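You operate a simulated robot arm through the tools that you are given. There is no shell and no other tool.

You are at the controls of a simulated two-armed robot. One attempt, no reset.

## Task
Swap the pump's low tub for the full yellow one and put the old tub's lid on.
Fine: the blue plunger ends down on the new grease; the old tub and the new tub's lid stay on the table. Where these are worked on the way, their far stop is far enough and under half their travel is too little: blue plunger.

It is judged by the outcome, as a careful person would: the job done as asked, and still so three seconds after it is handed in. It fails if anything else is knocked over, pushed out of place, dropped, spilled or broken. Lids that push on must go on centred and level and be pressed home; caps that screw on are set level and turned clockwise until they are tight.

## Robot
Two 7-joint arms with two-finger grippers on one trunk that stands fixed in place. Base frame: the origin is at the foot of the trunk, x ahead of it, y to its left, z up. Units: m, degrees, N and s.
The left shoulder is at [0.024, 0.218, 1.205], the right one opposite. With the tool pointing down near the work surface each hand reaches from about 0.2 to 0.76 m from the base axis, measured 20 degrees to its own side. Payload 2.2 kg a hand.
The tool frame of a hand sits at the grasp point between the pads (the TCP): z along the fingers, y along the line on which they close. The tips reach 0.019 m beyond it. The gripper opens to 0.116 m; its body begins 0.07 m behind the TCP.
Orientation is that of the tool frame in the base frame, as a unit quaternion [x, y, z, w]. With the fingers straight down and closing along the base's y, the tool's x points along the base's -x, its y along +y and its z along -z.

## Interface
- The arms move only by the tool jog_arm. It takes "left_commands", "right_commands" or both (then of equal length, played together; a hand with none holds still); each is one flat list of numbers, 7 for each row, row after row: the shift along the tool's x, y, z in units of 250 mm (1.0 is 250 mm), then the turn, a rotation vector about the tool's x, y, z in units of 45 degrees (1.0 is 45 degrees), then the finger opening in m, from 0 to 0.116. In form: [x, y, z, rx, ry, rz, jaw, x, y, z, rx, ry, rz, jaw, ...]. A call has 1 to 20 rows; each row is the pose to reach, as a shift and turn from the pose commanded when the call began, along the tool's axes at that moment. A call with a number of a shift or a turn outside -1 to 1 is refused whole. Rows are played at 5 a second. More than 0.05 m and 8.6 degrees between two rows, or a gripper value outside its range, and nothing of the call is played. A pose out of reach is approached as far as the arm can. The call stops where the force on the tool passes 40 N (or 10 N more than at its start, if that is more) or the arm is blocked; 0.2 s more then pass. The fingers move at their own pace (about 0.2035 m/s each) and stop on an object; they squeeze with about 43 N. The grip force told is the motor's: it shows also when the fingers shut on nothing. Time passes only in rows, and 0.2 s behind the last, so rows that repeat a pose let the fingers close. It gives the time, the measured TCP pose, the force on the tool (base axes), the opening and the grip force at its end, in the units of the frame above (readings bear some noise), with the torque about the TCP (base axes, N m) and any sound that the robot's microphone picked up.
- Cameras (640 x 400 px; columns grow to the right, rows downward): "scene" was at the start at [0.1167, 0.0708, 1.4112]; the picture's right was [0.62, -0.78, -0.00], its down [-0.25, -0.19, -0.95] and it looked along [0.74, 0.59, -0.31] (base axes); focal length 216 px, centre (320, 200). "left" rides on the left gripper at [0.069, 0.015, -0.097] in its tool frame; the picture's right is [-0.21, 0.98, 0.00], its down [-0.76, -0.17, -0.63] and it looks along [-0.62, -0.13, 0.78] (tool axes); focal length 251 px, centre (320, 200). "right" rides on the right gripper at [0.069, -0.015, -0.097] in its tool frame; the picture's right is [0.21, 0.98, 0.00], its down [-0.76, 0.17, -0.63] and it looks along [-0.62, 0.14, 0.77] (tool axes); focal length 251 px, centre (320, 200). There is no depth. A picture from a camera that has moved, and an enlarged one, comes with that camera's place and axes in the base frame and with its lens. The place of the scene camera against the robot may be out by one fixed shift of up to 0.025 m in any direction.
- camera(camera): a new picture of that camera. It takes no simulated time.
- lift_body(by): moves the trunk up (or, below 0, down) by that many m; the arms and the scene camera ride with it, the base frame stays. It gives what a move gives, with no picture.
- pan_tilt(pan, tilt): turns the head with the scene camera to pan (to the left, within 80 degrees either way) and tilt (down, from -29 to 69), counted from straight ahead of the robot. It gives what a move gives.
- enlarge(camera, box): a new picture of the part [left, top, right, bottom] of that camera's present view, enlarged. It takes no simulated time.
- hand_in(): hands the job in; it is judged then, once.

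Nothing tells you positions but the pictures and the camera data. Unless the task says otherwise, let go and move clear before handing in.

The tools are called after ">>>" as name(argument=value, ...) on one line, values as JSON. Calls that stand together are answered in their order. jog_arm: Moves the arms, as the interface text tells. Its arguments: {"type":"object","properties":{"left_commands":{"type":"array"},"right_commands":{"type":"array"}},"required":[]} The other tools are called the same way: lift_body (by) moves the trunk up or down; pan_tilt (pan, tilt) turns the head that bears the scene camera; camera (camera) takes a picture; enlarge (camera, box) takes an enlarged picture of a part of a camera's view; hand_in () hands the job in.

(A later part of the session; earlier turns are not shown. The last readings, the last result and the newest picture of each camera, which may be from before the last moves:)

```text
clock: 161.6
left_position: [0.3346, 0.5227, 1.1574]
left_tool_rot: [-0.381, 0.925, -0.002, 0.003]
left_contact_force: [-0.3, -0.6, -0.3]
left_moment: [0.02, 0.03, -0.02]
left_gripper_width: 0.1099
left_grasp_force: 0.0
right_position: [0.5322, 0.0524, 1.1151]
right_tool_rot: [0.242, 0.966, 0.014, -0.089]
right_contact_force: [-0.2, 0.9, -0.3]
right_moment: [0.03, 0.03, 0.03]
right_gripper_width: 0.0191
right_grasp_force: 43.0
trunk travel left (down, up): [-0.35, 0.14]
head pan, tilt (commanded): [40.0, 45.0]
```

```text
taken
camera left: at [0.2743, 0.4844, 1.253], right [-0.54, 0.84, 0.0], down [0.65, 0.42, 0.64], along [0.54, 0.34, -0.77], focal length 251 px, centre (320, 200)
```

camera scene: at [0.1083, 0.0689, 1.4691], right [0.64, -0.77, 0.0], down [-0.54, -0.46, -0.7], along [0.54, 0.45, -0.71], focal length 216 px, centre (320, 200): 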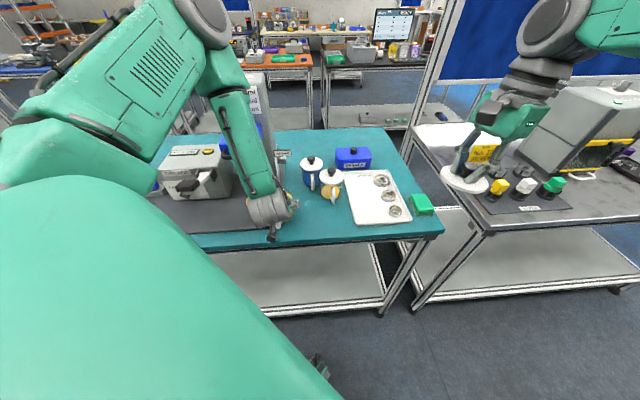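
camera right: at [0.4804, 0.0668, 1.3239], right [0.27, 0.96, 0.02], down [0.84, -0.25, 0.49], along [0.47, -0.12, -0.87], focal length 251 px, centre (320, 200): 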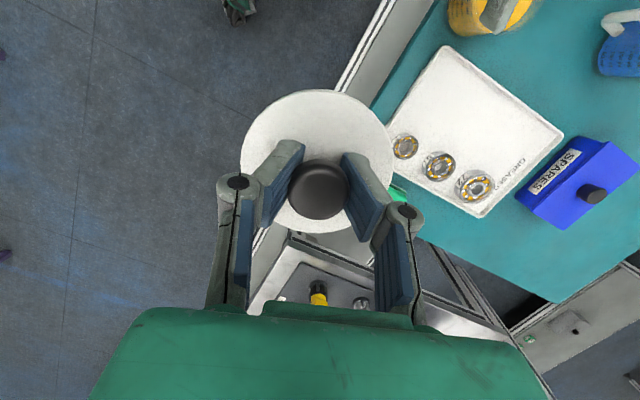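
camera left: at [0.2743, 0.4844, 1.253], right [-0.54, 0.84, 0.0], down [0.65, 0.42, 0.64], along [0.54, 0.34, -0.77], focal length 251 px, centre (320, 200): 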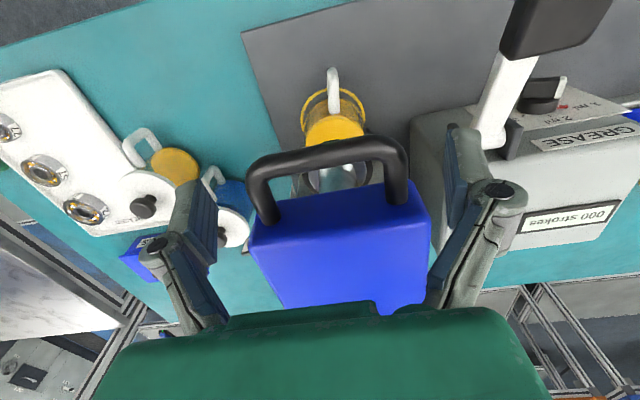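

The bar is about 1 cm below the grasp point and 3 mm to one side. Trimming and closing on it.

>>> jog_arm(left_commands=[0.01, 0.012, 0.02, 0, 0, 0, 0.11, 0.014, 0.012, 0.034, 0, 0, 0, 0.11, 0.014, 0.012, 0.034, 0, 0, 0, 0.09, 0.014, 0.012, 0.034, 0, 0, 0, 0.06, 0.014, 0.012, 0.034, 0, 0, 0, 0.06])

>>> camera(camera="left")

```text
clock: 162.8
left_position: [0.333, 0.5241, 1.1475]
left_tool_rot: [-0.38, 0.925, -0.002, 0.003]
left_contact_force: [17.1, -10.1, 0.9]
left_moment: [0.69, -0.59, 0.23]
left_gripper_width: 0.0819
left_grasp_force: 45.4
right_position: [0.5344, 0.0527, 1.1145]
right_tool_rot: [0.243, 0.966, 0.014, -0.089]
right_contact_force: [-0.3, -0.2, -0.8]
right_moment: [-0.02, -0.03, 0.03]
right_gripper_width: 0.0194
right_grasp_force: 43.1
trunk travel left (down, up): [-0.35, 0.14]
head pan, tilt (commanded): [40.0, 45.0]
```

```text
taken
camera left: at [0.2725, 0.4844, 1.2432], right [-0.54, 0.84, 0.0], down [0.65, 0.42, 0.64], along [0.54, 0.34, -0.77], focal length 251 px, centre (320, 200)
```

left: 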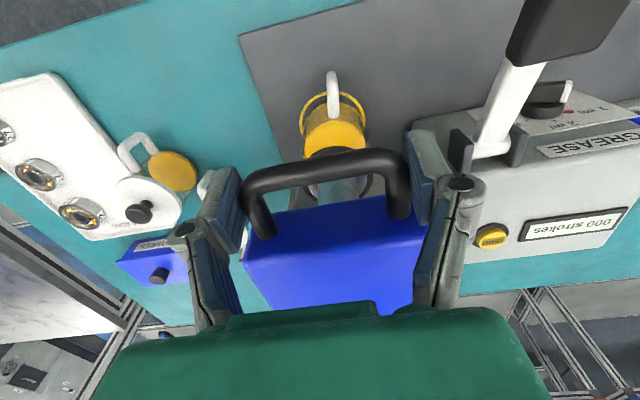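

Gripped. I'll take off the side load and start lowering the plunger slowly.

>>> jog_arm(left_commands=[0, -0.011, 0, 0, 0, 0, 0.06, 0, -0.011, 0.02, 0, 0, 0, 0.06, 0, -0.011, 0.04, 0, 0, 0, 0.06, 0, -0.011, 0.06, 0, 0, 0, 0.06, 0, -0.011, 0.08, 0, 0, 0, 0.06])

>>> enlarge(camera="scene", box=[220, 110, 300, 210])

```text
clock: 164.0
left_position: [0.3323, 0.5228, 1.1257]
left_tool_rot: [-0.381, 0.925, -0.003, 0.001]
left_contact_force: [10.5, -5.8, -2.1]
left_moment: [0.62, -0.36, 0.23]
left_gripper_width: 0.0816
left_grasp_force: 45.1
right_position: [0.5345, 0.0534, 1.115]
right_tool_rot: [0.242, 0.966, 0.012, -0.089]
right_contact_force: [-1.3, -0.2, -0.5]
right_moment: [-0.02, -0.03, 0.02]
right_gripper_width: 0.0198
right_grasp_force: 43.2
trunk travel left (down, up): [-0.35, 0.14]
head pan, tilt (commanded): [40.0, 45.0]
```

```text
4.00 times, centred on (260, 160) of scene
camera zoom: at [0.109, 0.0633, 1.3692], right [0.64, -0.77, 0.0], down [-0.55, -0.46, -0.7], along [0.54, 0.45, -0.71], focal length 866 px, centre (560, 360)
```

zoom: 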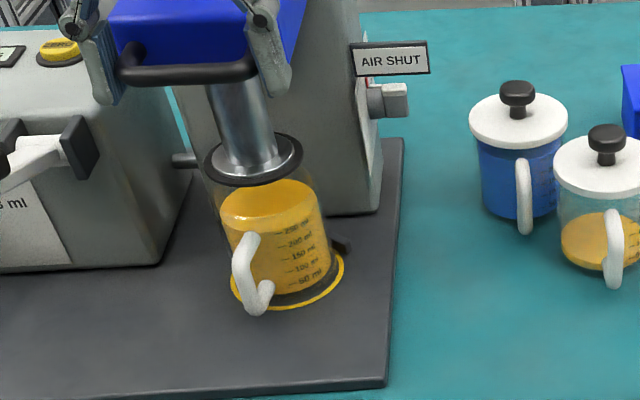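

The plunger follows smoothly and the disc is centred over the tub. Lowering another 25 mm.

>>> jog_arm(left_commands=[0, -0.006, 0.02, 0, 0, 0, 0.06, 0, -0.006, 0.04, 0, 0, 0, 0.06, 0, -0.006, 0.06, 0, 0, 0, 0.06, 0, -0.006, 0.08, 0, 0, 0, 0.06, 0, -0.006, 0.1, 0, 0, 0, 0.06])

>>> enlarge(camera="scene", box=[230, 130, 290, 210])

>>> enlarge(camera="left", box=[260, 60, 400, 200])

```text
clock: 165.2
left_position: [0.3327, 0.5214, 1.1]
left_tool_rot: [-0.381, 0.925, -0.003, 0.002]
left_contact_force: [-4.5, 1.1, -4.1]
left_moment: [0.16, 0.76, 0.31]
left_gripper_width: 0.0818
left_grasp_force: 45.3
right_position: [0.532, 0.055, 1.1153]
right_tool_rot: [0.243, 0.966, 0.011, -0.088]
right_contact_force: [0.0, 0.1, -0.1]
right_moment: [0.02, -0.02, 0.01]
right_gripper_width: 0.0197
right_grasp_force: 43.1
trunk travel left (down, up): [-0.35, 0.14]
head pan, tilt (commanded): [40.0, 45.0]
```

```text
5.00 times, centred on (260, 170) of scene
camera zoom: at [0.1063, 0.0667, 1.3693], right [0.64, -0.77, 0.0], down [-0.54, -0.46, -0.7], along [0.54, 0.45, -0.71], focal length 1082 px, centre (620, 350)
```

zoom: 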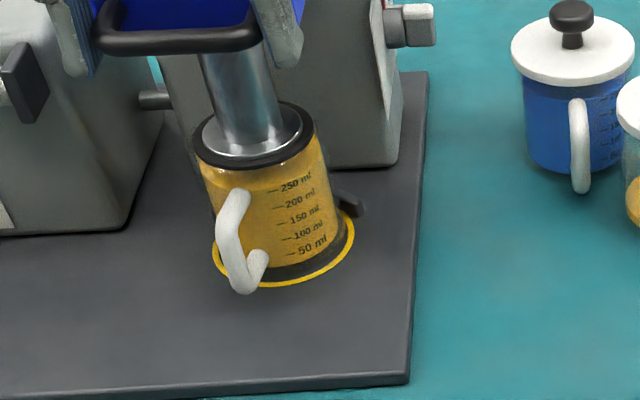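

```text
2.86 times, centred on (330, 130) of left
camera zoom: at [0.2728, 0.4845, 1.1963], right [-0.54, 0.84, -0.01], down [0.65, 0.42, 0.63], along [0.54, 0.34, -0.77], focal length 718 px, centre (291, 400)
```

zoom: 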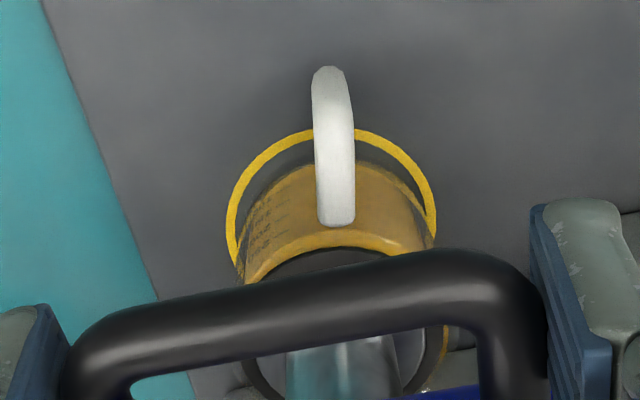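

The disc is just entering the rim, centred, with no extra force. Continuing in small steps.

>>> jog_arm(left_commands=[0, 0, 0.012, 0, 0, 0, 0.06, 0, 0, 0.024, 0, 0, 0, 0.06, 0, 0, 0.036, 0, 0, 0, 0.06, 0, 0, 0.048, 0, 0, 0, 0.06])

>>> enlarge(camera="scene", box=[230, 130, 290, 210])

```text
clock: 166.2
left_position: [0.3339, 0.5225, 1.0872]
left_tool_rot: [-0.382, 0.924, -0.003, 0.002]
left_contact_force: [-6.6, 0.0, -3.1]
left_moment: [-0.18, 0.73, 0.54]
left_gripper_width: 0.0815
left_grasp_force: 45.0
right_position: [0.5322, 0.0553, 1.116]
right_tool_rot: [0.242, 0.966, 0.013, -0.089]
right_contact_force: [0.2, -1.2, -0.3]
right_moment: [-0.05, 0.0, 0.0]
right_gripper_width: 0.0193
right_grasp_force: 43.1
trunk travel left (down, up): [-0.35, 0.14]
head pan, tilt (commanded): [40.0, 45.0]
```

```text
5.00 times, centred on (260, 170) of scene
camera zoom: at [0.1058, 0.0668, 1.3693], right [0.64, -0.77, 0.0], down [-0.54, -0.46, -0.7], along [0.54, 0.45, -0.71], focal length 1082 px, centre (620, 350)
```

zoom: 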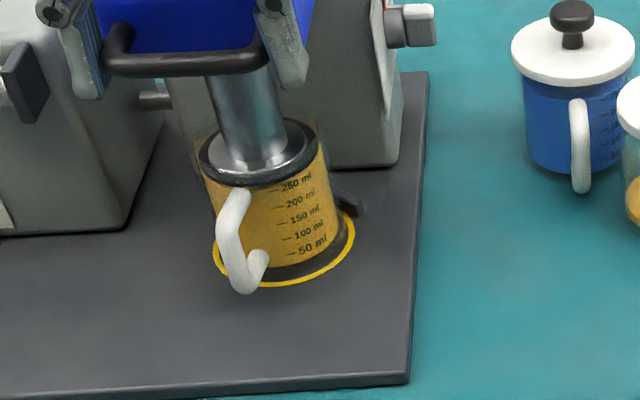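

The disc is inside the tub. I'll keep going until it meets the grease.

>>> jog_arm(left_commands=[0, 0, 0.01, 0, 0, 0, 0.06, 0, 0, 0.02, 0, 0, 0, 0.06, 0, 0, 0.03, 0, 0, 0, 0.06, 0, 0, 0.03, 0, 0, 0, 0.06])

>>> enlarge(camera="scene", box=[230, 130, 290, 210])

```text
clock: 167.0
left_position: [0.3318, 0.5223, 1.0871]
left_tool_rot: [-0.381, 0.925, 0.001, 0.01]
left_contact_force: [-6.2, 2.0, 16.6]
left_moment: [-0.17, 0.3, 0.23]
left_gripper_width: 0.0823
left_grasp_force: 44.7
right_position: [0.5299, 0.0509, 1.1171]
right_tool_rot: [0.243, 0.966, 0.013, -0.089]
right_contact_force: [-0.3, -0.3, -0.9]
right_moment: [0.03, -0.02, -0.01]
right_gripper_width: 0.0197
right_grasp_force: 43.2
trunk travel left (down, up): [-0.35, 0.14]
head pan, tilt (commanded): [40.0, 45.0]
stopped in row 3 (left hand): the force on the tool passed its limit at 42 N (the readings are from after the stop); the commanded pose is now the measured one
```

```text
5.00 times, centred on (260, 170) of scene
camera zoom: at [0.1039, 0.0633, 1.3697], right [0.64, -0.77, 0.0], down [-0.54, -0.46, -0.71], along [0.54, 0.45, -0.71], focal length 1082 px, centre (620, 350)
```

zoom: 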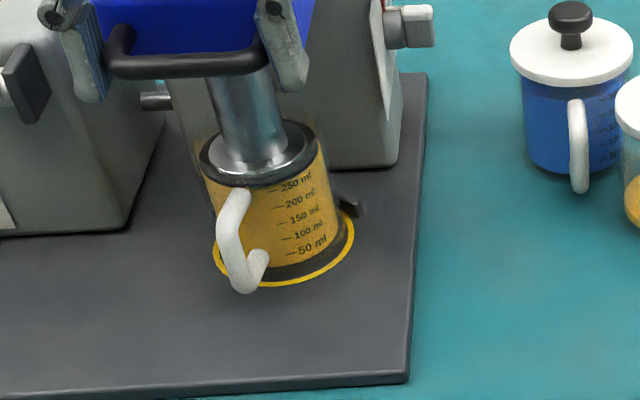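

The plunger has met firm resistance. I need to know whether that's the grease or the rim, so I'll look closely from both cameras.

>>> enlarge(camera="left", box=[260, 60, 400, 200])

>>> enlarge(camera="scene", box=[242, 140, 274, 180])

```text
2.86 times, centred on (330, 130) of left
camera zoom: at [0.2715, 0.4833, 1.1819], right [-0.54, 0.84, 0.0], down [0.64, 0.41, 0.65], along [0.55, 0.34, -0.76], focal length 718 px, centre (291, 400)
```

zoom: 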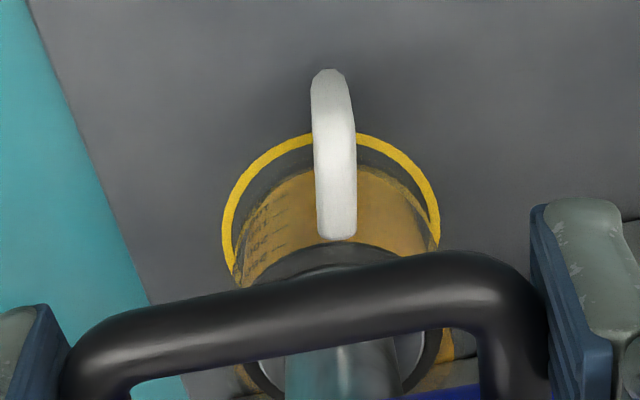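

```text
10.00 times, centred on (258, 160) of scene
camera zoom: at [0.1039, 0.0633, 1.3697], right [0.64, -0.77, 0.0], down [-0.54, -0.46, -0.71], along [0.54, 0.45, -0.71], focal length 2164 px, centre (940, 600)
```

zoom: 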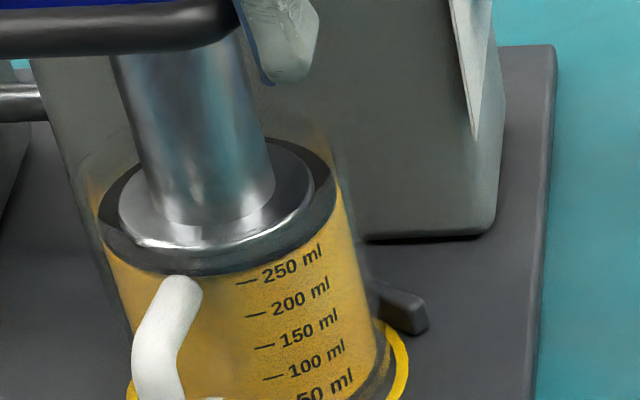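

The glass walls rise above the disc and the disc's underside is at the grease surface, so the plunger is down on the new grease. I'll open the fingers without lifting.

>>> jog_arm(left_commands=[0, 0, 0, 0, 0, 0, 0.084, 0, 0, 0, 0, 0, 0, 0.095, 0, 0, 0, 0, 0, 0, 0.11, 0, 0, 0, 0, 0, 0, 0.11])

>>> camera(camera="left")

>>> enlarge(camera="scene", box=[230, 120, 290, 200])

```text
clock: 168.0
left_position: [0.3332, 0.5232, 1.0852]
left_tool_rot: [-0.38, 0.925, -0.001, 0.008]
left_contact_force: [-0.2, 0.6, -0.2]
left_moment: [0.01, 0.0, 0.01]
left_gripper_width: 0.11
left_grasp_force: 0.0
right_position: [0.5314, 0.0532, 1.1167]
right_tool_rot: [0.242, 0.966, 0.013, -0.089]
right_contact_force: [-0.3, 0.1, -0.9]
right_moment: [0.0, 0.03, 0.0]
right_gripper_width: 0.0194
right_grasp_force: 42.9
trunk travel left (down, up): [-0.35, 0.14]
head pan, tilt (commanded): [40.0, 45.0]
```

```text
taken
camera left: at [0.2727, 0.4844, 1.1803], right [-0.53, 0.84, 0.0], down [0.64, 0.41, 0.64], along [0.55, 0.34, -0.76], focal length 251 px, centre (320, 200)
```

left: 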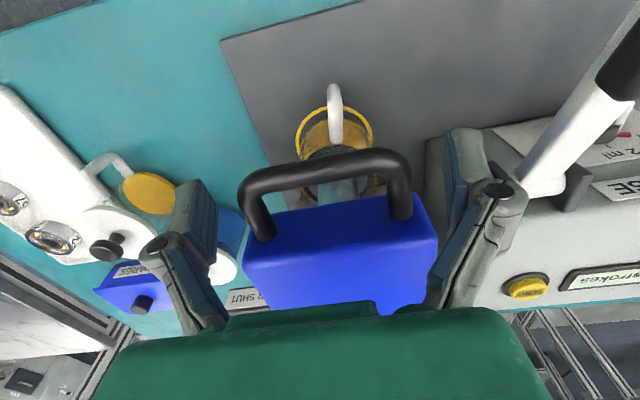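

```text
5.00 times, centred on (260, 160) of scene
camera zoom: at [0.107, 0.0652, 1.3693], right [0.64, -0.77, 0.0], down [-0.54, -0.46, -0.7], along [0.54, 0.45, -0.71], focal length 1082 px, centre (620, 400)
```

zoom: 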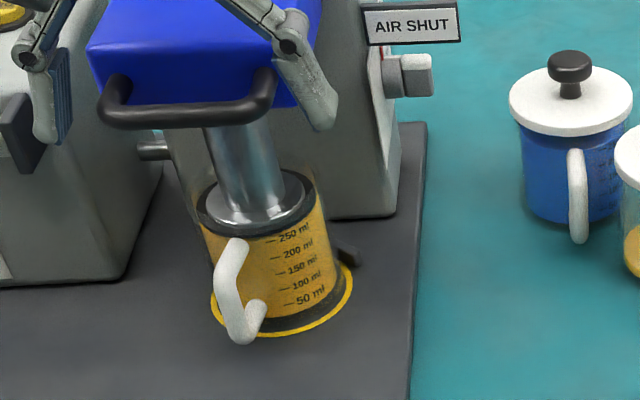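

The plunger holds, with the disc well inside the tub. I'll take the left hand up and away from the pump.

>>> jog_arm(left_commands=[0, 0, -0.1, 0, 0, 0, 0.11, 0, 0, -0.22, 0, 0, 0, 0.11, 0, 0, -0.36, 0, 0, 0, 0.11, 0.1, 0, -0.42, 0, 0, 0, 0.11, 0.2, 0, -0.46, 0, 0, 0, 0.1])

>>> camera(camera="scene")

>>> enlarge(camera="scene", box=[220, 90, 310, 210])

>>> camera(camera="right")

```text
clock: 169.2
left_position: [0.2936, 0.4824, 1.2025]
left_tool_rot: [-0.38, 0.925, 0.0, 0.009]
left_contact_force: [-0.7, -0.6, -0.9]
left_moment: [0.02, 0.06, 0.01]
left_gripper_width: 0.0999
left_grasp_force: 0.0
right_position: [0.53, 0.051, 1.1181]
right_tool_rot: [0.242, 0.966, 0.014, -0.088]
right_contact_force: [-0.2, -0.5, 0.9]
right_moment: [0.04, -0.04, -0.01]
right_gripper_width: 0.0193
right_grasp_force: 43.0
trunk travel left (down, up): [-0.35, 0.14]
head pan, tilt (commanded): [40.0, 45.0]
```

```text
taken
camera scene: at [0.1059, 0.0614, 1.3696], right [0.64, -0.77, 0.0], down [-0.54, -0.45, -0.71], along [0.54, 0.45, -0.71], focal length 216 px, centre (320, 200)
```

scene: 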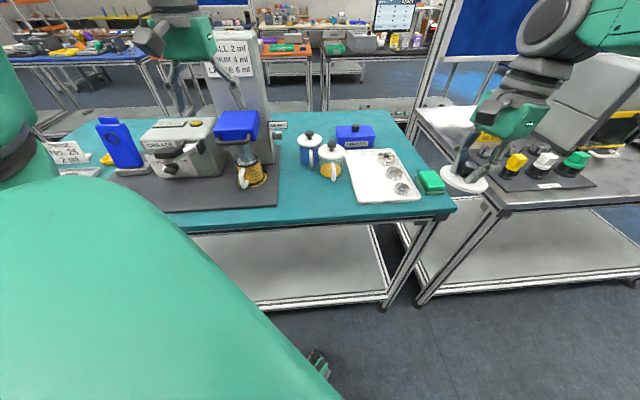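

```text
3.33 times, centred on (265, 150) of scene
camera zoom: at [0.1059, 0.0614, 1.3696], right [0.64, -0.77, 0.0], down [-0.54, -0.45, -0.71], along [0.54, 0.45, -0.71], focal length 722 px, centre (503, 367)
```

zoom: 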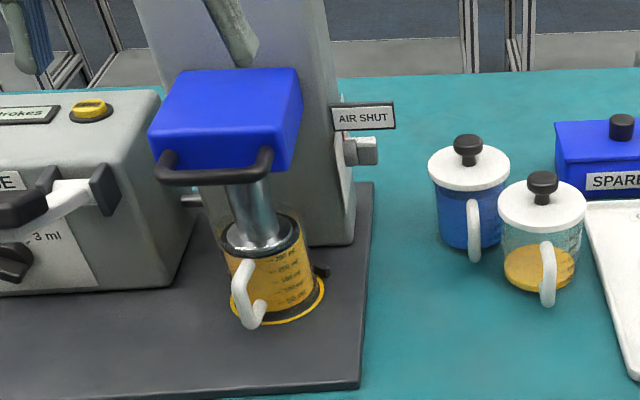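

```text
taken
camera right: at [0.4788, 0.062, 1.2247], right [0.27, 0.96, 0.02], down [0.84, -0.25, 0.49], along [0.47, -0.11, -0.87], focal length 251 px, centre (320, 200)
```

right: 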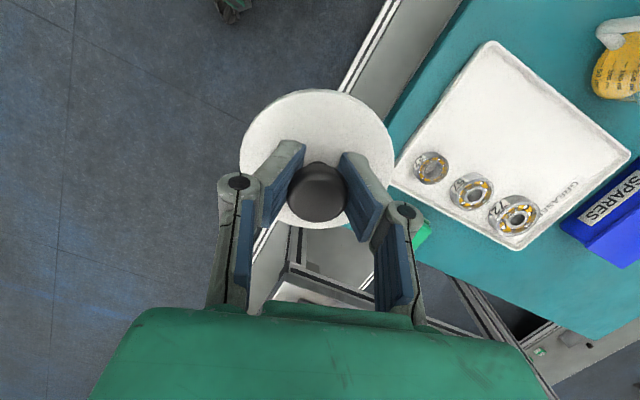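

The plunger is down, the old tub is lidded, and the pump area is clear. What remains is setting the new tub's lid on the table. I'll turn the right hand upright and to a more natural yaw while bringing it over the table.

>>> jog_arm(right_commands=[0.043, 0.074, 0.031, 0.008, -0.022, -0.107, 0.012, 0.086, 0.147, 0.062, 0.015, -0.044, -0.213, 0.012, 0.13, 0.221, 0.093, 0.023, -0.066, -0.32, 0.012, 0.173, 0.294, 0.124, 0.03, -0.088, -0.426, 0.012, 0.216, 0.368, 0.155, 0.038, -0.11, -0.533, 0.012])

>>> camera(camera="right")

>>> camera(camera="scene")

```text
clock: 170.4
left_position: [0.2954, 0.4875, 1.1981]
left_tool_rot: [-0.38, 0.925, -0.001, 0.008]
left_contact_force: [-0.5, 0.5, 0.5]
left_moment: [-0.02, 0.03, 0.0]
left_gripper_width: 0.1001
left_grasp_force: 0.0
right_position: [0.5178, 0.1597, 1.0874]
right_tool_rot: [0.038, 0.998, 0.005, -0.051]
right_contact_force: [0.1, 0.1, 0.5]
right_moment: [0.0, 0.03, -0.04]
right_gripper_width: 0.019
right_grasp_force: 43.4
right hand out of reach, approached as far as the arm can: row 5
trunk travel left (down, up): [-0.35, 0.14]
head pan, tilt (commanded): [40.0, 45.0]
```

```text
taken
camera right: at [0.4577, 0.1491, 1.1903], right [-0.14, 0.99, 0.03], down [0.83, 0.1, 0.55], along [0.55, 0.1, -0.83], focal length 251 px, centre (320, 200)
```

right: 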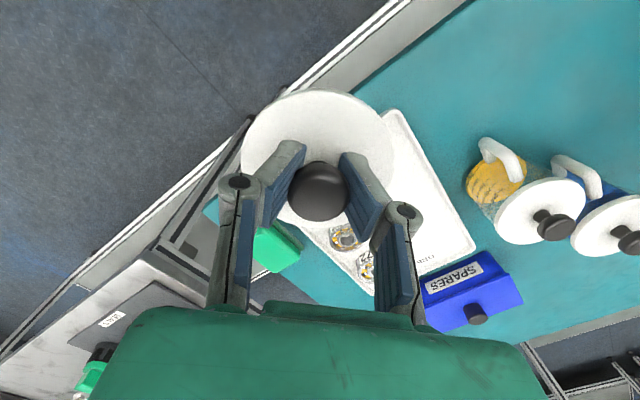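

```text
taken
camera scene: at [0.1076, 0.0658, 1.3692], right [0.64, -0.77, 0.0], down [-0.54, -0.46, -0.7], along [0.54, 0.45, -0.71], focal length 216 px, centre (320, 200)
```

scene: 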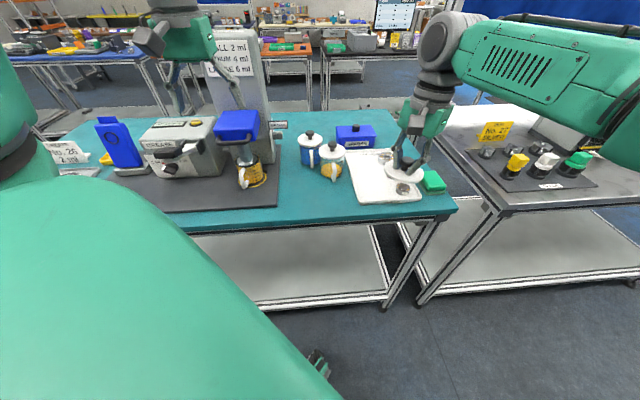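

The right arm is near its reach limit at this height; a slightly higher trunk and a lower hand will give it more. Raising the trunk 80 mm.

>>> lift_body(by=0.08)

>>> jog_arm(right_commands=[0.02, 0.03, 0.05, 0.008, -0.022, -0.107, 0.012, 0.03, 0.06, 0.12, 0.015, -0.044, -0.213, 0.012, 0.04, 0.09, 0.2, 0.023, -0.066, -0.32, 0.012, 0.05, 0.12, 0.28, 0.03, -0.088, -0.426, 0.012, 0.06, 0.15, 0.36, 0.038, -0.11, -0.533, 0.012])

>>> camera(camera="right")

```text
clock: 171.6
left_position: [0.2946, 0.4872, 1.2784]
left_tool_rot: [-0.381, 0.924, 0.0, 0.007]
left_contact_force: [0.3, 0.0, -1.0]
left_moment: [0.0, -0.01, 0.0]
left_gripper_width: 0.0999
left_grasp_force: 0.0
right_position: [0.5197, 0.1606, 1.1679]
right_tool_rot: [0.037, 0.998, 0.005, -0.047]
right_contact_force: [-0.6, 0.4, -0.4]
right_moment: [0.0, 0.02, 0.01]
right_gripper_width: 0.0196
right_grasp_force: 42.9
trunk travel left (down, up): [-0.43, 0.06]
head pan, tilt (commanded): [40.0, 45.0]
```

```text
clock: 172.8
left_position: [0.2941, 0.4863, 1.2801]
left_tool_rot: [-0.38, 0.925, -0.001, 0.01]
left_contact_force: [-0.4, -0.5, 0.2]
left_moment: [0.02, 0.0, -0.01]
left_gripper_width: 0.0999
left_grasp_force: 0.1
right_position: [0.506, 0.1739, 1.0881]
right_tool_rot: [-0.173, 0.985, -0.001, -0.003]
right_contact_force: [0.6, -0.3, -0.8]
right_moment: [0.01, -0.01, 0.04]
right_gripper_width: 0.0201
right_grasp_force: 42.5
right hand out of reach, approached as far as the arm can: row 3, 4, 5
trunk travel left (down, up): [-0.43, 0.06]
head pan, tilt (commanded): [40.0, 45.0]
```

```text
taken
camera right: at [0.4473, 0.137, 1.1844], right [-0.53, 0.85, 0.0], down [0.66, 0.42, 0.63], along [0.53, 0.34, -0.78], focal length 251 px, centre (320, 200)
```

right: 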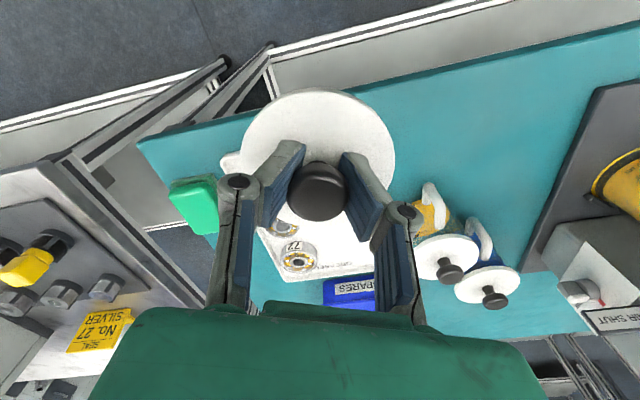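

I'll lower the right hand in front of the tray here and then test moving inward at table height.

>>> jog_arm(right_commands=[0, 0, 0.1, 0, 0, 0, 0.012, 0, 0, 0.2, 0, 0, 0, 0.012, 0, 0, 0.3, 0, 0, 0, 0.012, 0, 0, 0.4, 0, 0, 0, 0.012])

>>> camera(camera="right")

>>> camera(camera="scene")

```text
clock: 173.8
left_position: [0.2949, 0.4859, 1.2788]
left_tool_rot: [-0.381, 0.925, 0.0, 0.007]
left_contact_force: [-0.2, 0.0, -1.4]
left_moment: [-0.01, -0.02, -0.02]
left_gripper_width: 0.1001
left_grasp_force: 0.3
right_position: [0.5081, 0.1745, 0.9876]
right_tool_rot: [-0.172, 0.985, -0.002, -0.004]
right_contact_force: [0.3, 0.0, -0.1]
right_moment: [0.01, 0.03, 0.02]
right_gripper_width: 0.0194
right_grasp_force: 43.1
trunk travel left (down, up): [-0.43, 0.06]
head pan, tilt (commanded): [40.0, 45.0]
```

```text
taken
camera right: at [0.4484, 0.1367, 1.084], right [-0.53, 0.85, 0.0], down [0.66, 0.41, 0.63], along [0.53, 0.33, -0.78], focal length 251 px, centre (320, 200)
```

right: 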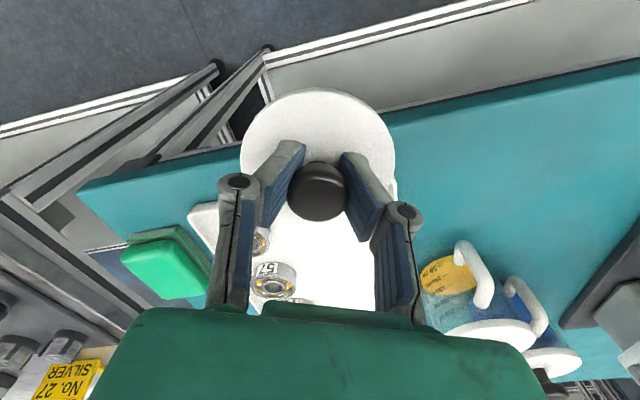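

```text
taken
camera scene: at [0.1074, 0.0663, 1.4493], right [0.64, -0.77, 0.0], down [-0.54, -0.46, -0.7], along [0.54, 0.45, -0.71], focal length 216 px, centre (320, 200)
```

scene: 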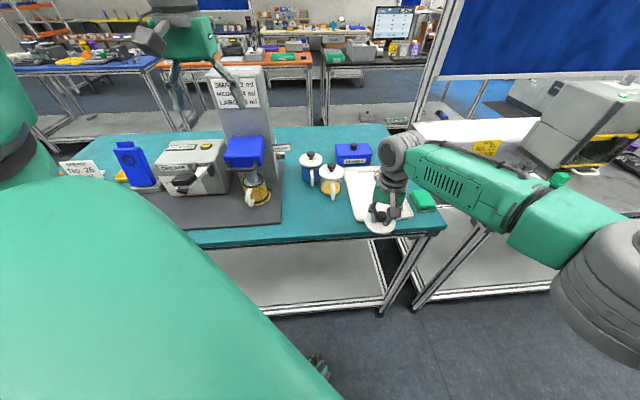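

>>> jog_arm(right_commands=[-0.009, 0.115, 0, 0, 0, 0, 0.012, -0.019, 0.23, 0, 0, 0, 0, 0.012, -0.028, 0.344, 0, 0, 0, 0, 0.012, -0.038, 0.459, 0, 0, 0, 0, 0.012])

>>> camera(camera="right")

```text
clock: 174.8
left_position: [0.2936, 0.487, 1.2809]
left_tool_rot: [-0.38, 0.925, -0.001, 0.009]
left_contact_force: [-0.1, 0.1, -0.2]
left_moment: [-0.01, -0.01, 0.0]
left_gripper_width: 0.0999
left_grasp_force: 0.1
right_position: [0.4857, 0.1851, 0.9875]
right_tool_rot: [-0.172, 0.985, -0.002, -0.004]
right_contact_force: [0.6, 0.3, -0.1]
right_moment: [0.07, 0.05, 0.03]
right_gripper_width: 0.0196
right_grasp_force: 42.6
right hand out of reach, approached as far as the arm can: row 1, 2, 3, 4
trunk travel left (down, up): [-0.43, 0.06]
head pan, tilt (commanded): [40.0, 45.0]
```

```text
taken
camera right: at [0.426, 0.1479, 1.085], right [-0.53, 0.85, 0.0], down [0.66, 0.41, 0.63], along [0.53, 0.33, -0.78], focal length 251 px, centre (320, 200)
```

right: 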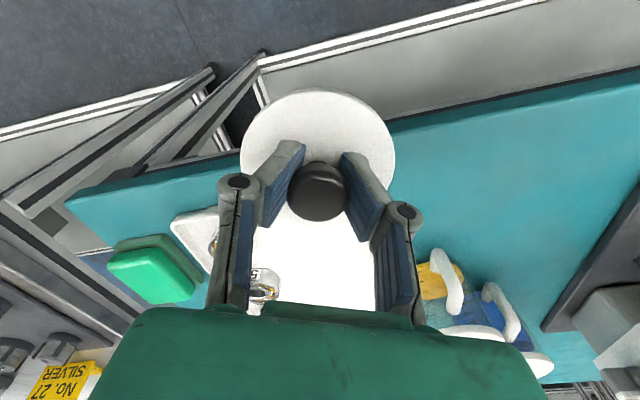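

Vertical reach for the right arm ends just short of the table edge, but tilting the hand forward extends it. First I'll raise slightly and yaw the right hand to face the free front spot.

>>> jog_arm(right_commands=[0.02, 0, -0.06, 0, 0, -0.155, 0.012, 0.04, 0, -0.12, 0, 0, -0.311, 0.012, 0.06, 0, -0.18, 0, 0, -0.466, 0.012, 0.08, 0, -0.24, 0, 0, -0.622, 0.012])

>>> camera(camera="right")

```text
clock: 175.8
left_position: [0.294, 0.486, 1.2812]
left_tool_rot: [-0.381, 0.925, -0.001, 0.009]
left_contact_force: [0.1, 0.2, 0.9]
left_moment: [-0.01, -0.01, 0.01]
left_gripper_width: 0.1001
left_grasp_force: 0.1
right_position: [0.4662, 0.1787, 1.0525]
right_tool_rot: [-0.406, 0.914, 0.0, -0.002]
right_contact_force: [-1.3, 0.2, -0.2]
right_moment: [-0.03, 0.0, 0.01]
right_gripper_width: 0.0198
right_grasp_force: 43.0
trunk travel left (down, up): [-0.43, 0.06]
head pan, tilt (commanded): [40.0, 45.0]
```

```text
taken
camera right: at [0.4316, 0.1173, 1.1488], right [-0.87, 0.5, 0.0], down [0.39, 0.67, 0.63], along [0.31, 0.55, -0.78], focal length 251 px, centre (320, 200)
```

right: 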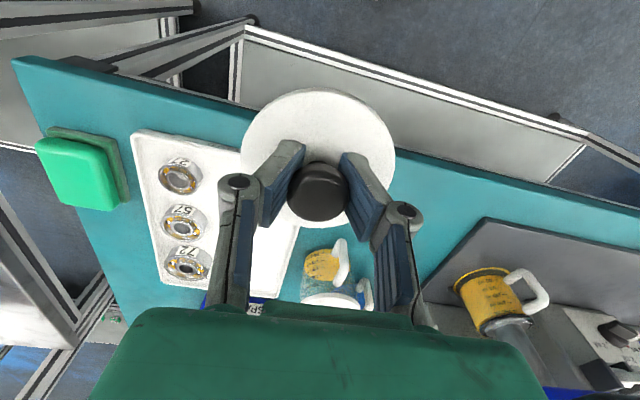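

>>> jog_arm(right_commands=[-0.047, 0.033, -0.014, 0, -0.178, 0, 0.012, -0.094, 0.066, -0.028, 0, -0.356, 0, 0.012, -0.141, 0.099, -0.042, 0, -0.533, 0, 0.012, -0.188, 0.132, -0.056, 0, -0.711, 0, 0.012, -0.235, 0.165, -0.07, 0, -0.889, 0, 0.012])

>>> camera(camera="right")

>>> camera(camera="scene")

```text
clock: 177.0
left_position: [0.2945, 0.4854, 1.2806]
left_tool_rot: [-0.38, 0.925, 0.0, 0.009]
left_contact_force: [0.2, 0.6, -0.5]
left_moment: [0.02, -0.03, 0.0]
left_gripper_width: 0.1001
left_grasp_force: 0.1
right_position: [0.4793, 0.2473, 1.0705]
right_tool_rot: [-0.376, 0.861, 0.14, 0.312]
right_contact_force: [0.1, 0.1, -0.3]
right_moment: [-0.03, 0.0, -0.02]
right_gripper_width: 0.0198
right_grasp_force: 43.4
trunk travel left (down, up): [-0.43, 0.06]
head pan, tilt (commanded): [40.0, 45.0]
```

```text
taken
camera right: at [0.4118, 0.1524, 1.1018], right [-0.83, 0.54, -0.13], down [0.0, 0.24, 0.97], along [0.56, 0.81, -0.2], focal length 251 px, centre (320, 200)
```

right: 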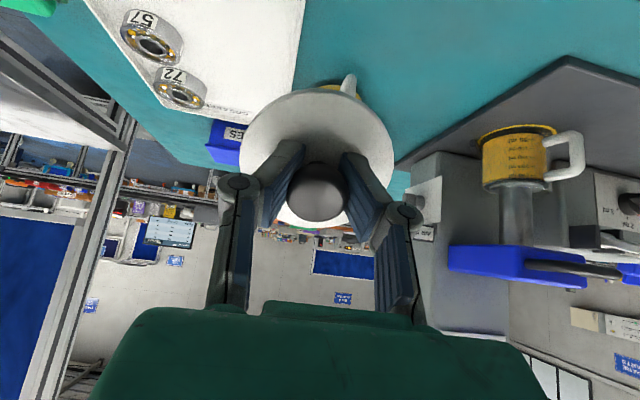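

```text
taken
camera scene: at [0.1056, 0.0665, 1.4494], right [0.64, -0.77, 0.0], down [-0.54, -0.46, -0.7], along [0.54, 0.45, -0.71], focal length 216 px, centre (320, 200)
```

scene: 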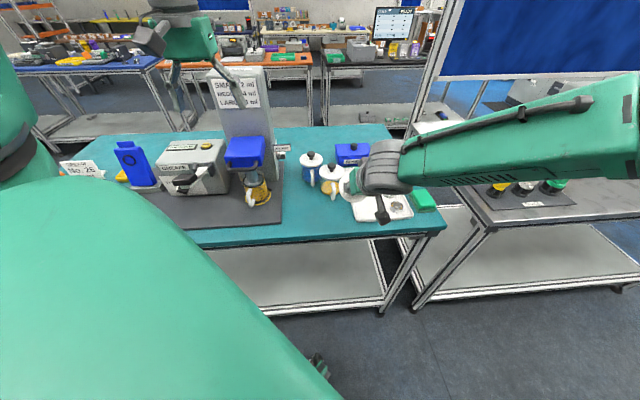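

The forward tilt works. This camera also happens to see the pump from the side, so I'll take the chance to check the plunger in the tub.

>>> enlarge(camera="right", box=[440, 100, 640, 300])

>>> enlarge(camera="right", box=[230, 60, 410, 240])

```text
2.00 times, centred on (540, 200) of right
camera zoom: at [0.4118, 0.1524, 1.1018], right [-0.83, 0.54, -0.13], down [0.0, 0.24, 0.97], along [0.56, 0.81, -0.2], focal length 503 px, centre (-120, 200)
```

zoom: 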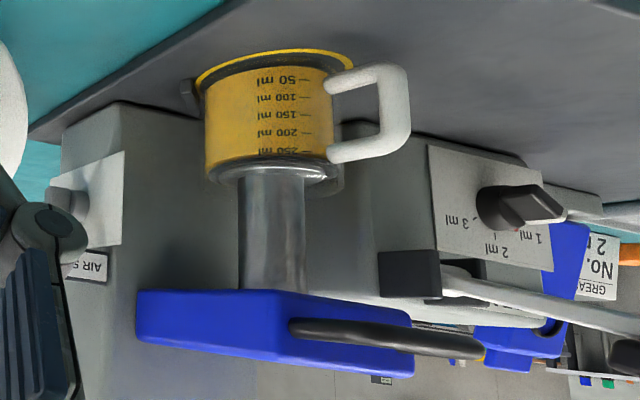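

```text
2.22 times, centred on (320, 150) of right
camera zoom: at [0.4118, 0.1524, 1.1018], right [-0.83, 0.54, -0.13], down [0.0, 0.24, 0.97], along [0.56, 0.81, -0.2], focal length 559 px, centre (320, 311)
```

zoom: 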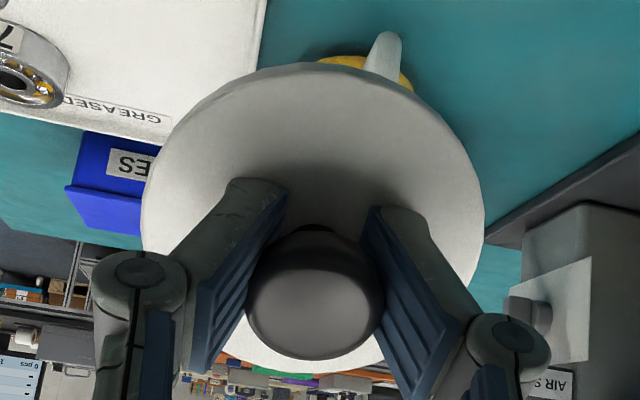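

The side view confirms it: the disc rests on the grease inside the tub, and the rod is on the tub's axis. Now I'll carry the lid down toward the free front spot, reducing the tilt somewhat.

>>> jog_arm(right_commands=[0.044, 0.034, 0.055, 0, 0.055, 0, 0.012, 0.089, 0.067, 0.11, 0, 0.11, 0, 0.012, 0.133, 0.101, 0.166, 0, 0.165, 0, 0.012, 0.177, 0.134, 0.221, 0, 0.22, 0, 0.012])

>>> camera(camera="right")

>>> enlarge(camera="scene", box=[280, 130, 440, 250])

```text
clock: 178.0
left_position: [0.2938, 0.4869, 1.2799]
left_tool_rot: [-0.38, 0.925, -0.001, 0.008]
left_contact_force: [-0.5, -0.3, 0.4]
left_moment: [0.02, 0.02, 0.04]
left_gripper_width: 0.1
left_grasp_force: 0.0
right_position: [0.4505, 0.274, 0.9998]
right_tool_rot: [-0.39, 0.885, 0.104, 0.234]
right_contact_force: [-0.1, -0.1, -0.6]
right_moment: [0.01, 0.0, -0.02]
right_gripper_width: 0.0201
right_grasp_force: 43.1
trunk travel left (down, up): [-0.43, 0.06]
head pan, tilt (commanded): [40.0, 45.0]
```

```text
taken
camera right: at [0.3894, 0.1827, 1.049], right [-0.85, 0.52, -0.1], down [0.11, 0.37, 0.92], along [0.52, 0.77, -0.37], focal length 251 px, centre (320, 200)
```

right: 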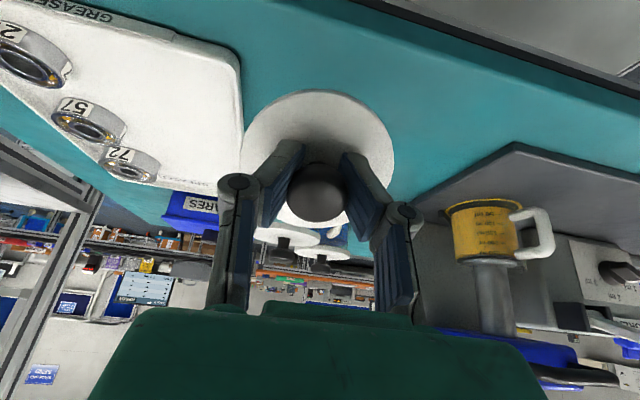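

```text
3.33 times, centred on (360, 190) of scene
camera zoom: at [0.1068, 0.0669, 1.4493], right [0.64, -0.77, 0.0], down [-0.54, -0.46, -0.7], along [0.54, 0.45, -0.71], focal length 722 px, centre (187, 233)
```

zoom: 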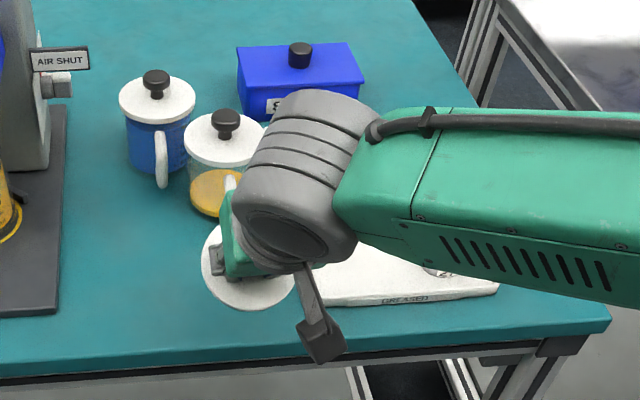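

Reach is fine here. I'll take out more tilt and lower, so the lid is closer to flat before it touches.

>>> jog_arm(right_commands=[0.01, 0, 0.03, 0, 0.1, 0, 0.012, 0.02, 0, 0.06, 0, 0.2, 0, 0.012, 0.03, 0, 0.09, 0, 0.3, 0, 0.012, 0.03, 0, 0.09, 0, 0.3, 0, 0.012])

>>> camera(camera="right")

```text
clock: 179.0
left_position: [0.2943, 0.486, 1.2805]
left_tool_rot: [-0.38, 0.925, 0.0, 0.009]
left_contact_force: [0.2, -0.7, 0.9]
left_moment: [0.02, 0.05, -0.04]
left_gripper_width: 0.0997
left_grasp_force: 0.1
right_position: [0.4722, 0.2391, 0.9622]
right_tool_rot: [-0.401, 0.905, 0.058, 0.128]
right_contact_force: [0.1, 0.1, -1.3]
right_moment: [0.01, 0.02, -0.02]
right_gripper_width: 0.02
right_grasp_force: 43.5
right hand out of reach, approached as far as the arm can: row 2, 3, 4
trunk travel left (down, up): [-0.43, 0.06]
head pan, tilt (commanded): [40.0, 45.0]
```

```text
taken
camera right: at [0.4209, 0.1587, 1.0354], right [-0.86, 0.5, -0.06], down [0.25, 0.52, 0.82], along [0.44, 0.69, -0.57], focal length 251 px, centre (320, 200)
```

right: 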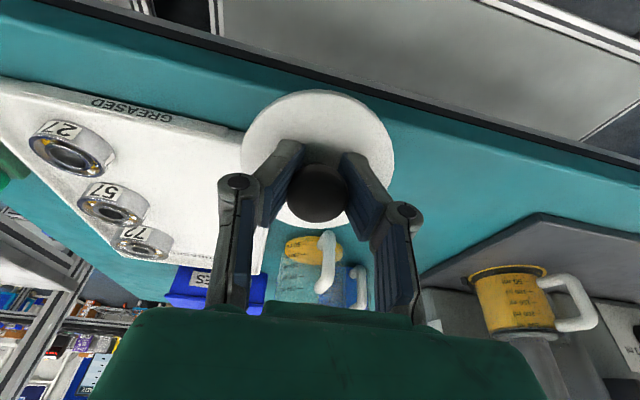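

That tilt is a little beyond reach at the spot, so I'll use about 28° there. Moving to just above the contact position.

>>> jog_arm(right_commands=[-0.02, 0.03, -0.04, 0, -0.09, 0, 0.012, -0.06, 0.09, -0.03, 0, -0.18, 0, 0.012, -0.086, 0.136, -0.01, 0, -0.27, 0, 0.012, -0.086, 0.136, -0.01, 0, -0.27, 0, 0.012])

>>> camera(camera="right")

>>> enlarge(camera="scene", box=[280, 130, 440, 250])

```text
clock: 180.0
left_position: [0.2951, 0.486, 1.2801]
left_tool_rot: [-0.38, 0.925, 0.001, 0.008]
left_contact_force: [0.0, 1.0, 0.4]
left_moment: [0.0, 0.0, 0.04]
left_gripper_width: 0.1
left_grasp_force: 0.2
right_position: [0.461, 0.276, 0.9712]
right_tool_rot: [-0.393, 0.886, 0.1, 0.224]
right_contact_force: [-0.2, 0.3, 0.2]
right_moment: [0.01, 0.01, 0.02]
right_gripper_width: 0.0195
right_grasp_force: 43.1
trunk travel left (down, up): [-0.43, 0.06]
head pan, tilt (commanded): [40.0, 45.0]
```

```text
taken
camera right: at [0.4005, 0.1869, 1.0226], right [-0.85, 0.52, -0.1], down [0.12, 0.38, 0.92], along [0.51, 0.77, -0.39], focal length 251 px, centre (320, 200)
```

right: 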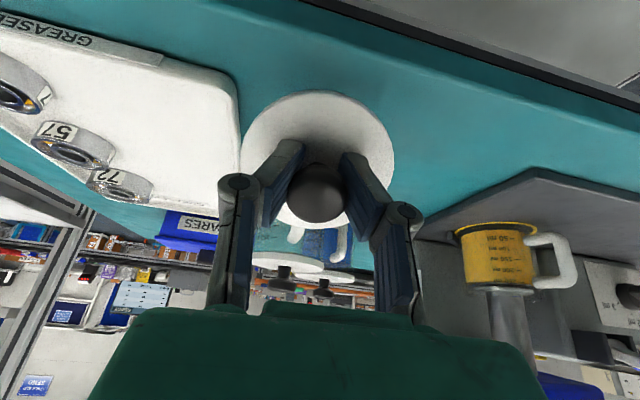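

```text
3.33 times, centred on (360, 190) of scene
camera zoom: at [0.1064, 0.0666, 1.4494], right [0.64, -0.77, 0.0], down [-0.54, -0.46, -0.7], along [0.54, 0.45, -0.71], focal length 722 px, centre (187, 233)
```

zoom: 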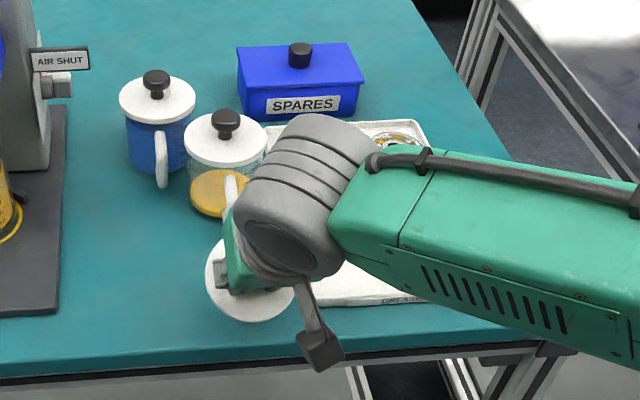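

About 7 mm from contact at the lid's near edge. I'll shift slightly away from the tray and lower gently.

>>> jog_arm(right_commands=[0.01, 0.016, 0.018, 0, 0, 0, 0.012, 0.019, 0.032, 0.035, 0, 0, 0, 0.012, 0.029, 0.032, 0.053, 0, 0, 0, 0.012, 0.038, 0.032, 0.07, 0, 0, 0, 0.012])

>>> camera(camera="right")

```text
clock: 181.0
left_position: [0.2941, 0.4854, 1.2803]
left_tool_rot: [-0.38, 0.925, -0.001, 0.008]
left_contact_force: [0.7, -0.4, -0.2]
left_moment: [0.0, 0.02, -0.01]
left_gripper_width: 0.0999
left_grasp_force: 0.0
right_position: [0.4552, 0.2826, 0.9508]
right_tool_rot: [-0.392, 0.887, 0.1, 0.223]
right_contact_force: [-0.4, 0.0, -0.4]
right_moment: [-0.01, -0.04, 0.03]
right_gripper_width: 0.0198
right_grasp_force: 43.2
trunk travel left (down, up): [-0.43, 0.06]
head pan, tilt (commanded): [40.0, 45.0]
```

```text
taken
camera right: at [0.3945, 0.193, 1.0017], right [-0.85, 0.52, -0.1], down [0.12, 0.38, 0.92], along [0.51, 0.77, -0.39], focal length 251 px, centre (320, 200)
```

right: 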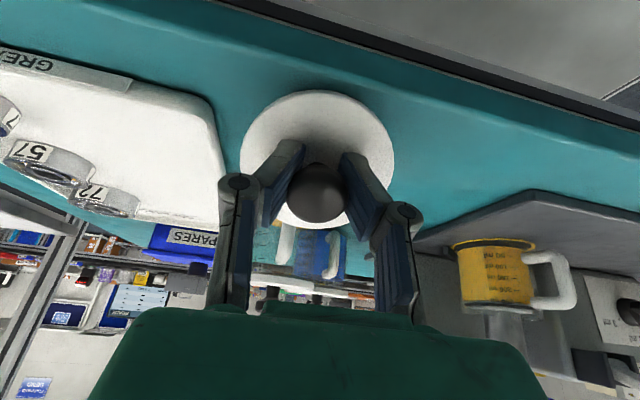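

>>> jog_arm(right_commands=[0.005, 0, 0.009, 0, 0, 0, 0.012, 0.01, 0, 0.018, 0, 0, 0, 0.012, 0.015, 0, 0.026, 0, 0, 0, 0.012])

```text
clock: 181.8
left_position: [0.2929, 0.4878, 1.2799]
left_tool_rot: [-0.38, 0.925, 0.0, 0.009]
left_contact_force: [-0.4, -0.7, -0.7]
left_moment: [-0.03, 0.02, 0.0]
left_gripper_width: 0.1001
left_grasp_force: 0.2
right_position: [0.4555, 0.2819, 0.9439]
right_tool_rot: [-0.393, 0.886, 0.101, 0.224]
right_contact_force: [0.5, -0.7, -0.1]
right_moment: [0.03, -0.01, 0.0]
right_gripper_width: 0.0199
right_grasp_force: 42.9
trunk travel left (down, up): [-0.43, 0.06]
head pan, tilt (commanded): [40.0, 45.0]
```

>>> jog_arm(right_commands=[0.005, 0, 0.009, 0, 0, 0, 0.012, 0.01, 0, 0.018, 0, 0, 0, 0.012, 0.01, 0, 0.018, 0, 0, 0, 0.012])

>>> camera(camera="right")

```text
clock: 182.6
left_position: [0.293, 0.4852, 1.2808]
left_tool_rot: [-0.38, 0.925, -0.001, 0.008]
left_contact_force: [0.0, -0.4, 0.0]
left_moment: [0.01, -0.03, -0.01]
left_gripper_width: 0.1004
left_grasp_force: 0.0
right_position: [0.4543, 0.2823, 0.9417]
right_tool_rot: [-0.393, 0.886, 0.101, 0.226]
right_contact_force: [2.6, 1.1, 27.2]
right_moment: [-0.32, 0.32, 0.0]
right_gripper_width: 0.0188
right_grasp_force: 42.8
trunk travel left (down, up): [-0.43, 0.06]
head pan, tilt (commanded): [40.0, 45.0]
```

```text
taken
camera right: at [0.3937, 0.1926, 0.9919], right [-0.85, 0.52, -0.1], down [0.12, 0.38, 0.92], along [0.51, 0.77, -0.38], focal length 251 px, centre (320, 200)
```

right: 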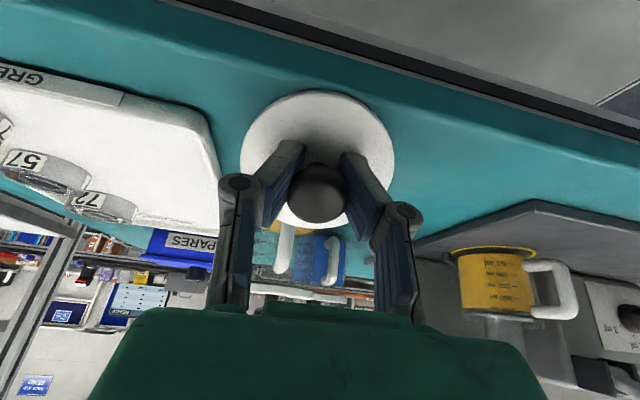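

The lid's near edge is on the table. I'll move forward while keeping light pressure, so the lid pivots flat in the grip.

>>> jog_arm(right_commands=[-0.013, 0, 0.004, 0, 0, 0, 0.012, -0.024, 0, 0.009, 0, 0, 0, 0.012, -0.034, 0, 0.014, 0, 0, 0, 0.012, -0.044, 0, 0.019, 0, 0, 0, 0.012])

>>> camera(camera="right")

```text
clock: 183.6
left_position: [0.293, 0.4842, 1.2811]
left_tool_rot: [-0.381, 0.925, 0.0, 0.009]
left_contact_force: [0.0, 0.6, 0.3]
left_moment: [-0.02, 0.01, 0.01]
left_gripper_width: 0.1
left_grasp_force: 0.0
right_position: [0.458, 0.2849, 0.9395]
right_tool_rot: [-0.393, 0.886, 0.101, 0.225]
right_contact_force: [-0.3, -3.8, 26.3]
right_moment: [-0.53, 0.4, 0.04]
right_gripper_width: 0.019
right_grasp_force: 42.7
right hand out of reach, approached as far as the arm can: row 3, 4
trunk travel left (down, up): [-0.43, 0.06]
head pan, tilt (commanded): [40.0, 45.0]
```

```text
taken
camera right: at [0.3977, 0.1955, 0.9914], right [-0.85, 0.52, -0.1], down [0.12, 0.38, 0.92], along [0.51, 0.77, -0.38], focal length 251 px, centre (320, 200)
```

right: 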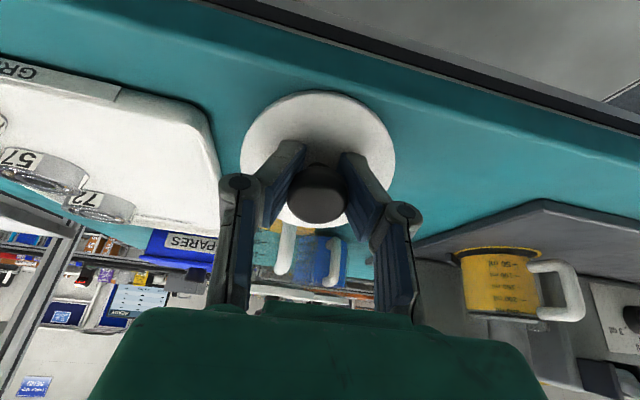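

>>> jog_arm(right_commands=[0.002, 0, 0.0035, 0, 0, 0, 0.012, 0.004, 0, 0.007, 0, 0, 0, 0.012, 0.006, 0, 0.0105, 0, 0, 0, 0.012])

>>> camera(camera="right")

```text
clock: 184.2
left_position: [0.2925, 0.4844, 1.2803]
left_tool_rot: [-0.38, 0.925, -0.001, 0.009]
left_contact_force: [0.3, 0.1, -0.4]
left_moment: [-0.01, 0.01, -0.01]
left_gripper_width: 0.1001
left_grasp_force: 0.1
right_position: [0.4585, 0.2876, 0.9395]
right_tool_rot: [-0.392, 0.886, 0.103, 0.227]
right_contact_force: [-2.2, -6.1, 15.2]
right_moment: [-0.46, 0.37, 0.05]
right_gripper_width: 0.0185
right_grasp_force: 43.0
trunk travel left (down, up): [-0.43, 0.06]
head pan, tilt (commanded): [40.0, 45.0]
stopped in row 3 (right hand): the force on the tool passed its limit at 43 N (the readings are from after the stop); the commanded pose is now the measured one
```

```text
taken
camera right: at [0.3978, 0.1975, 0.9908], right [-0.85, 0.52, -0.1], down [0.12, 0.37, 0.92], along [0.51, 0.77, -0.38], focal length 251 px, centre (320, 200)
```

right: 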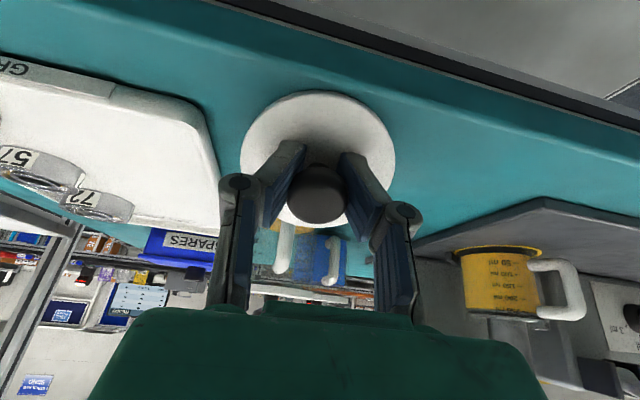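

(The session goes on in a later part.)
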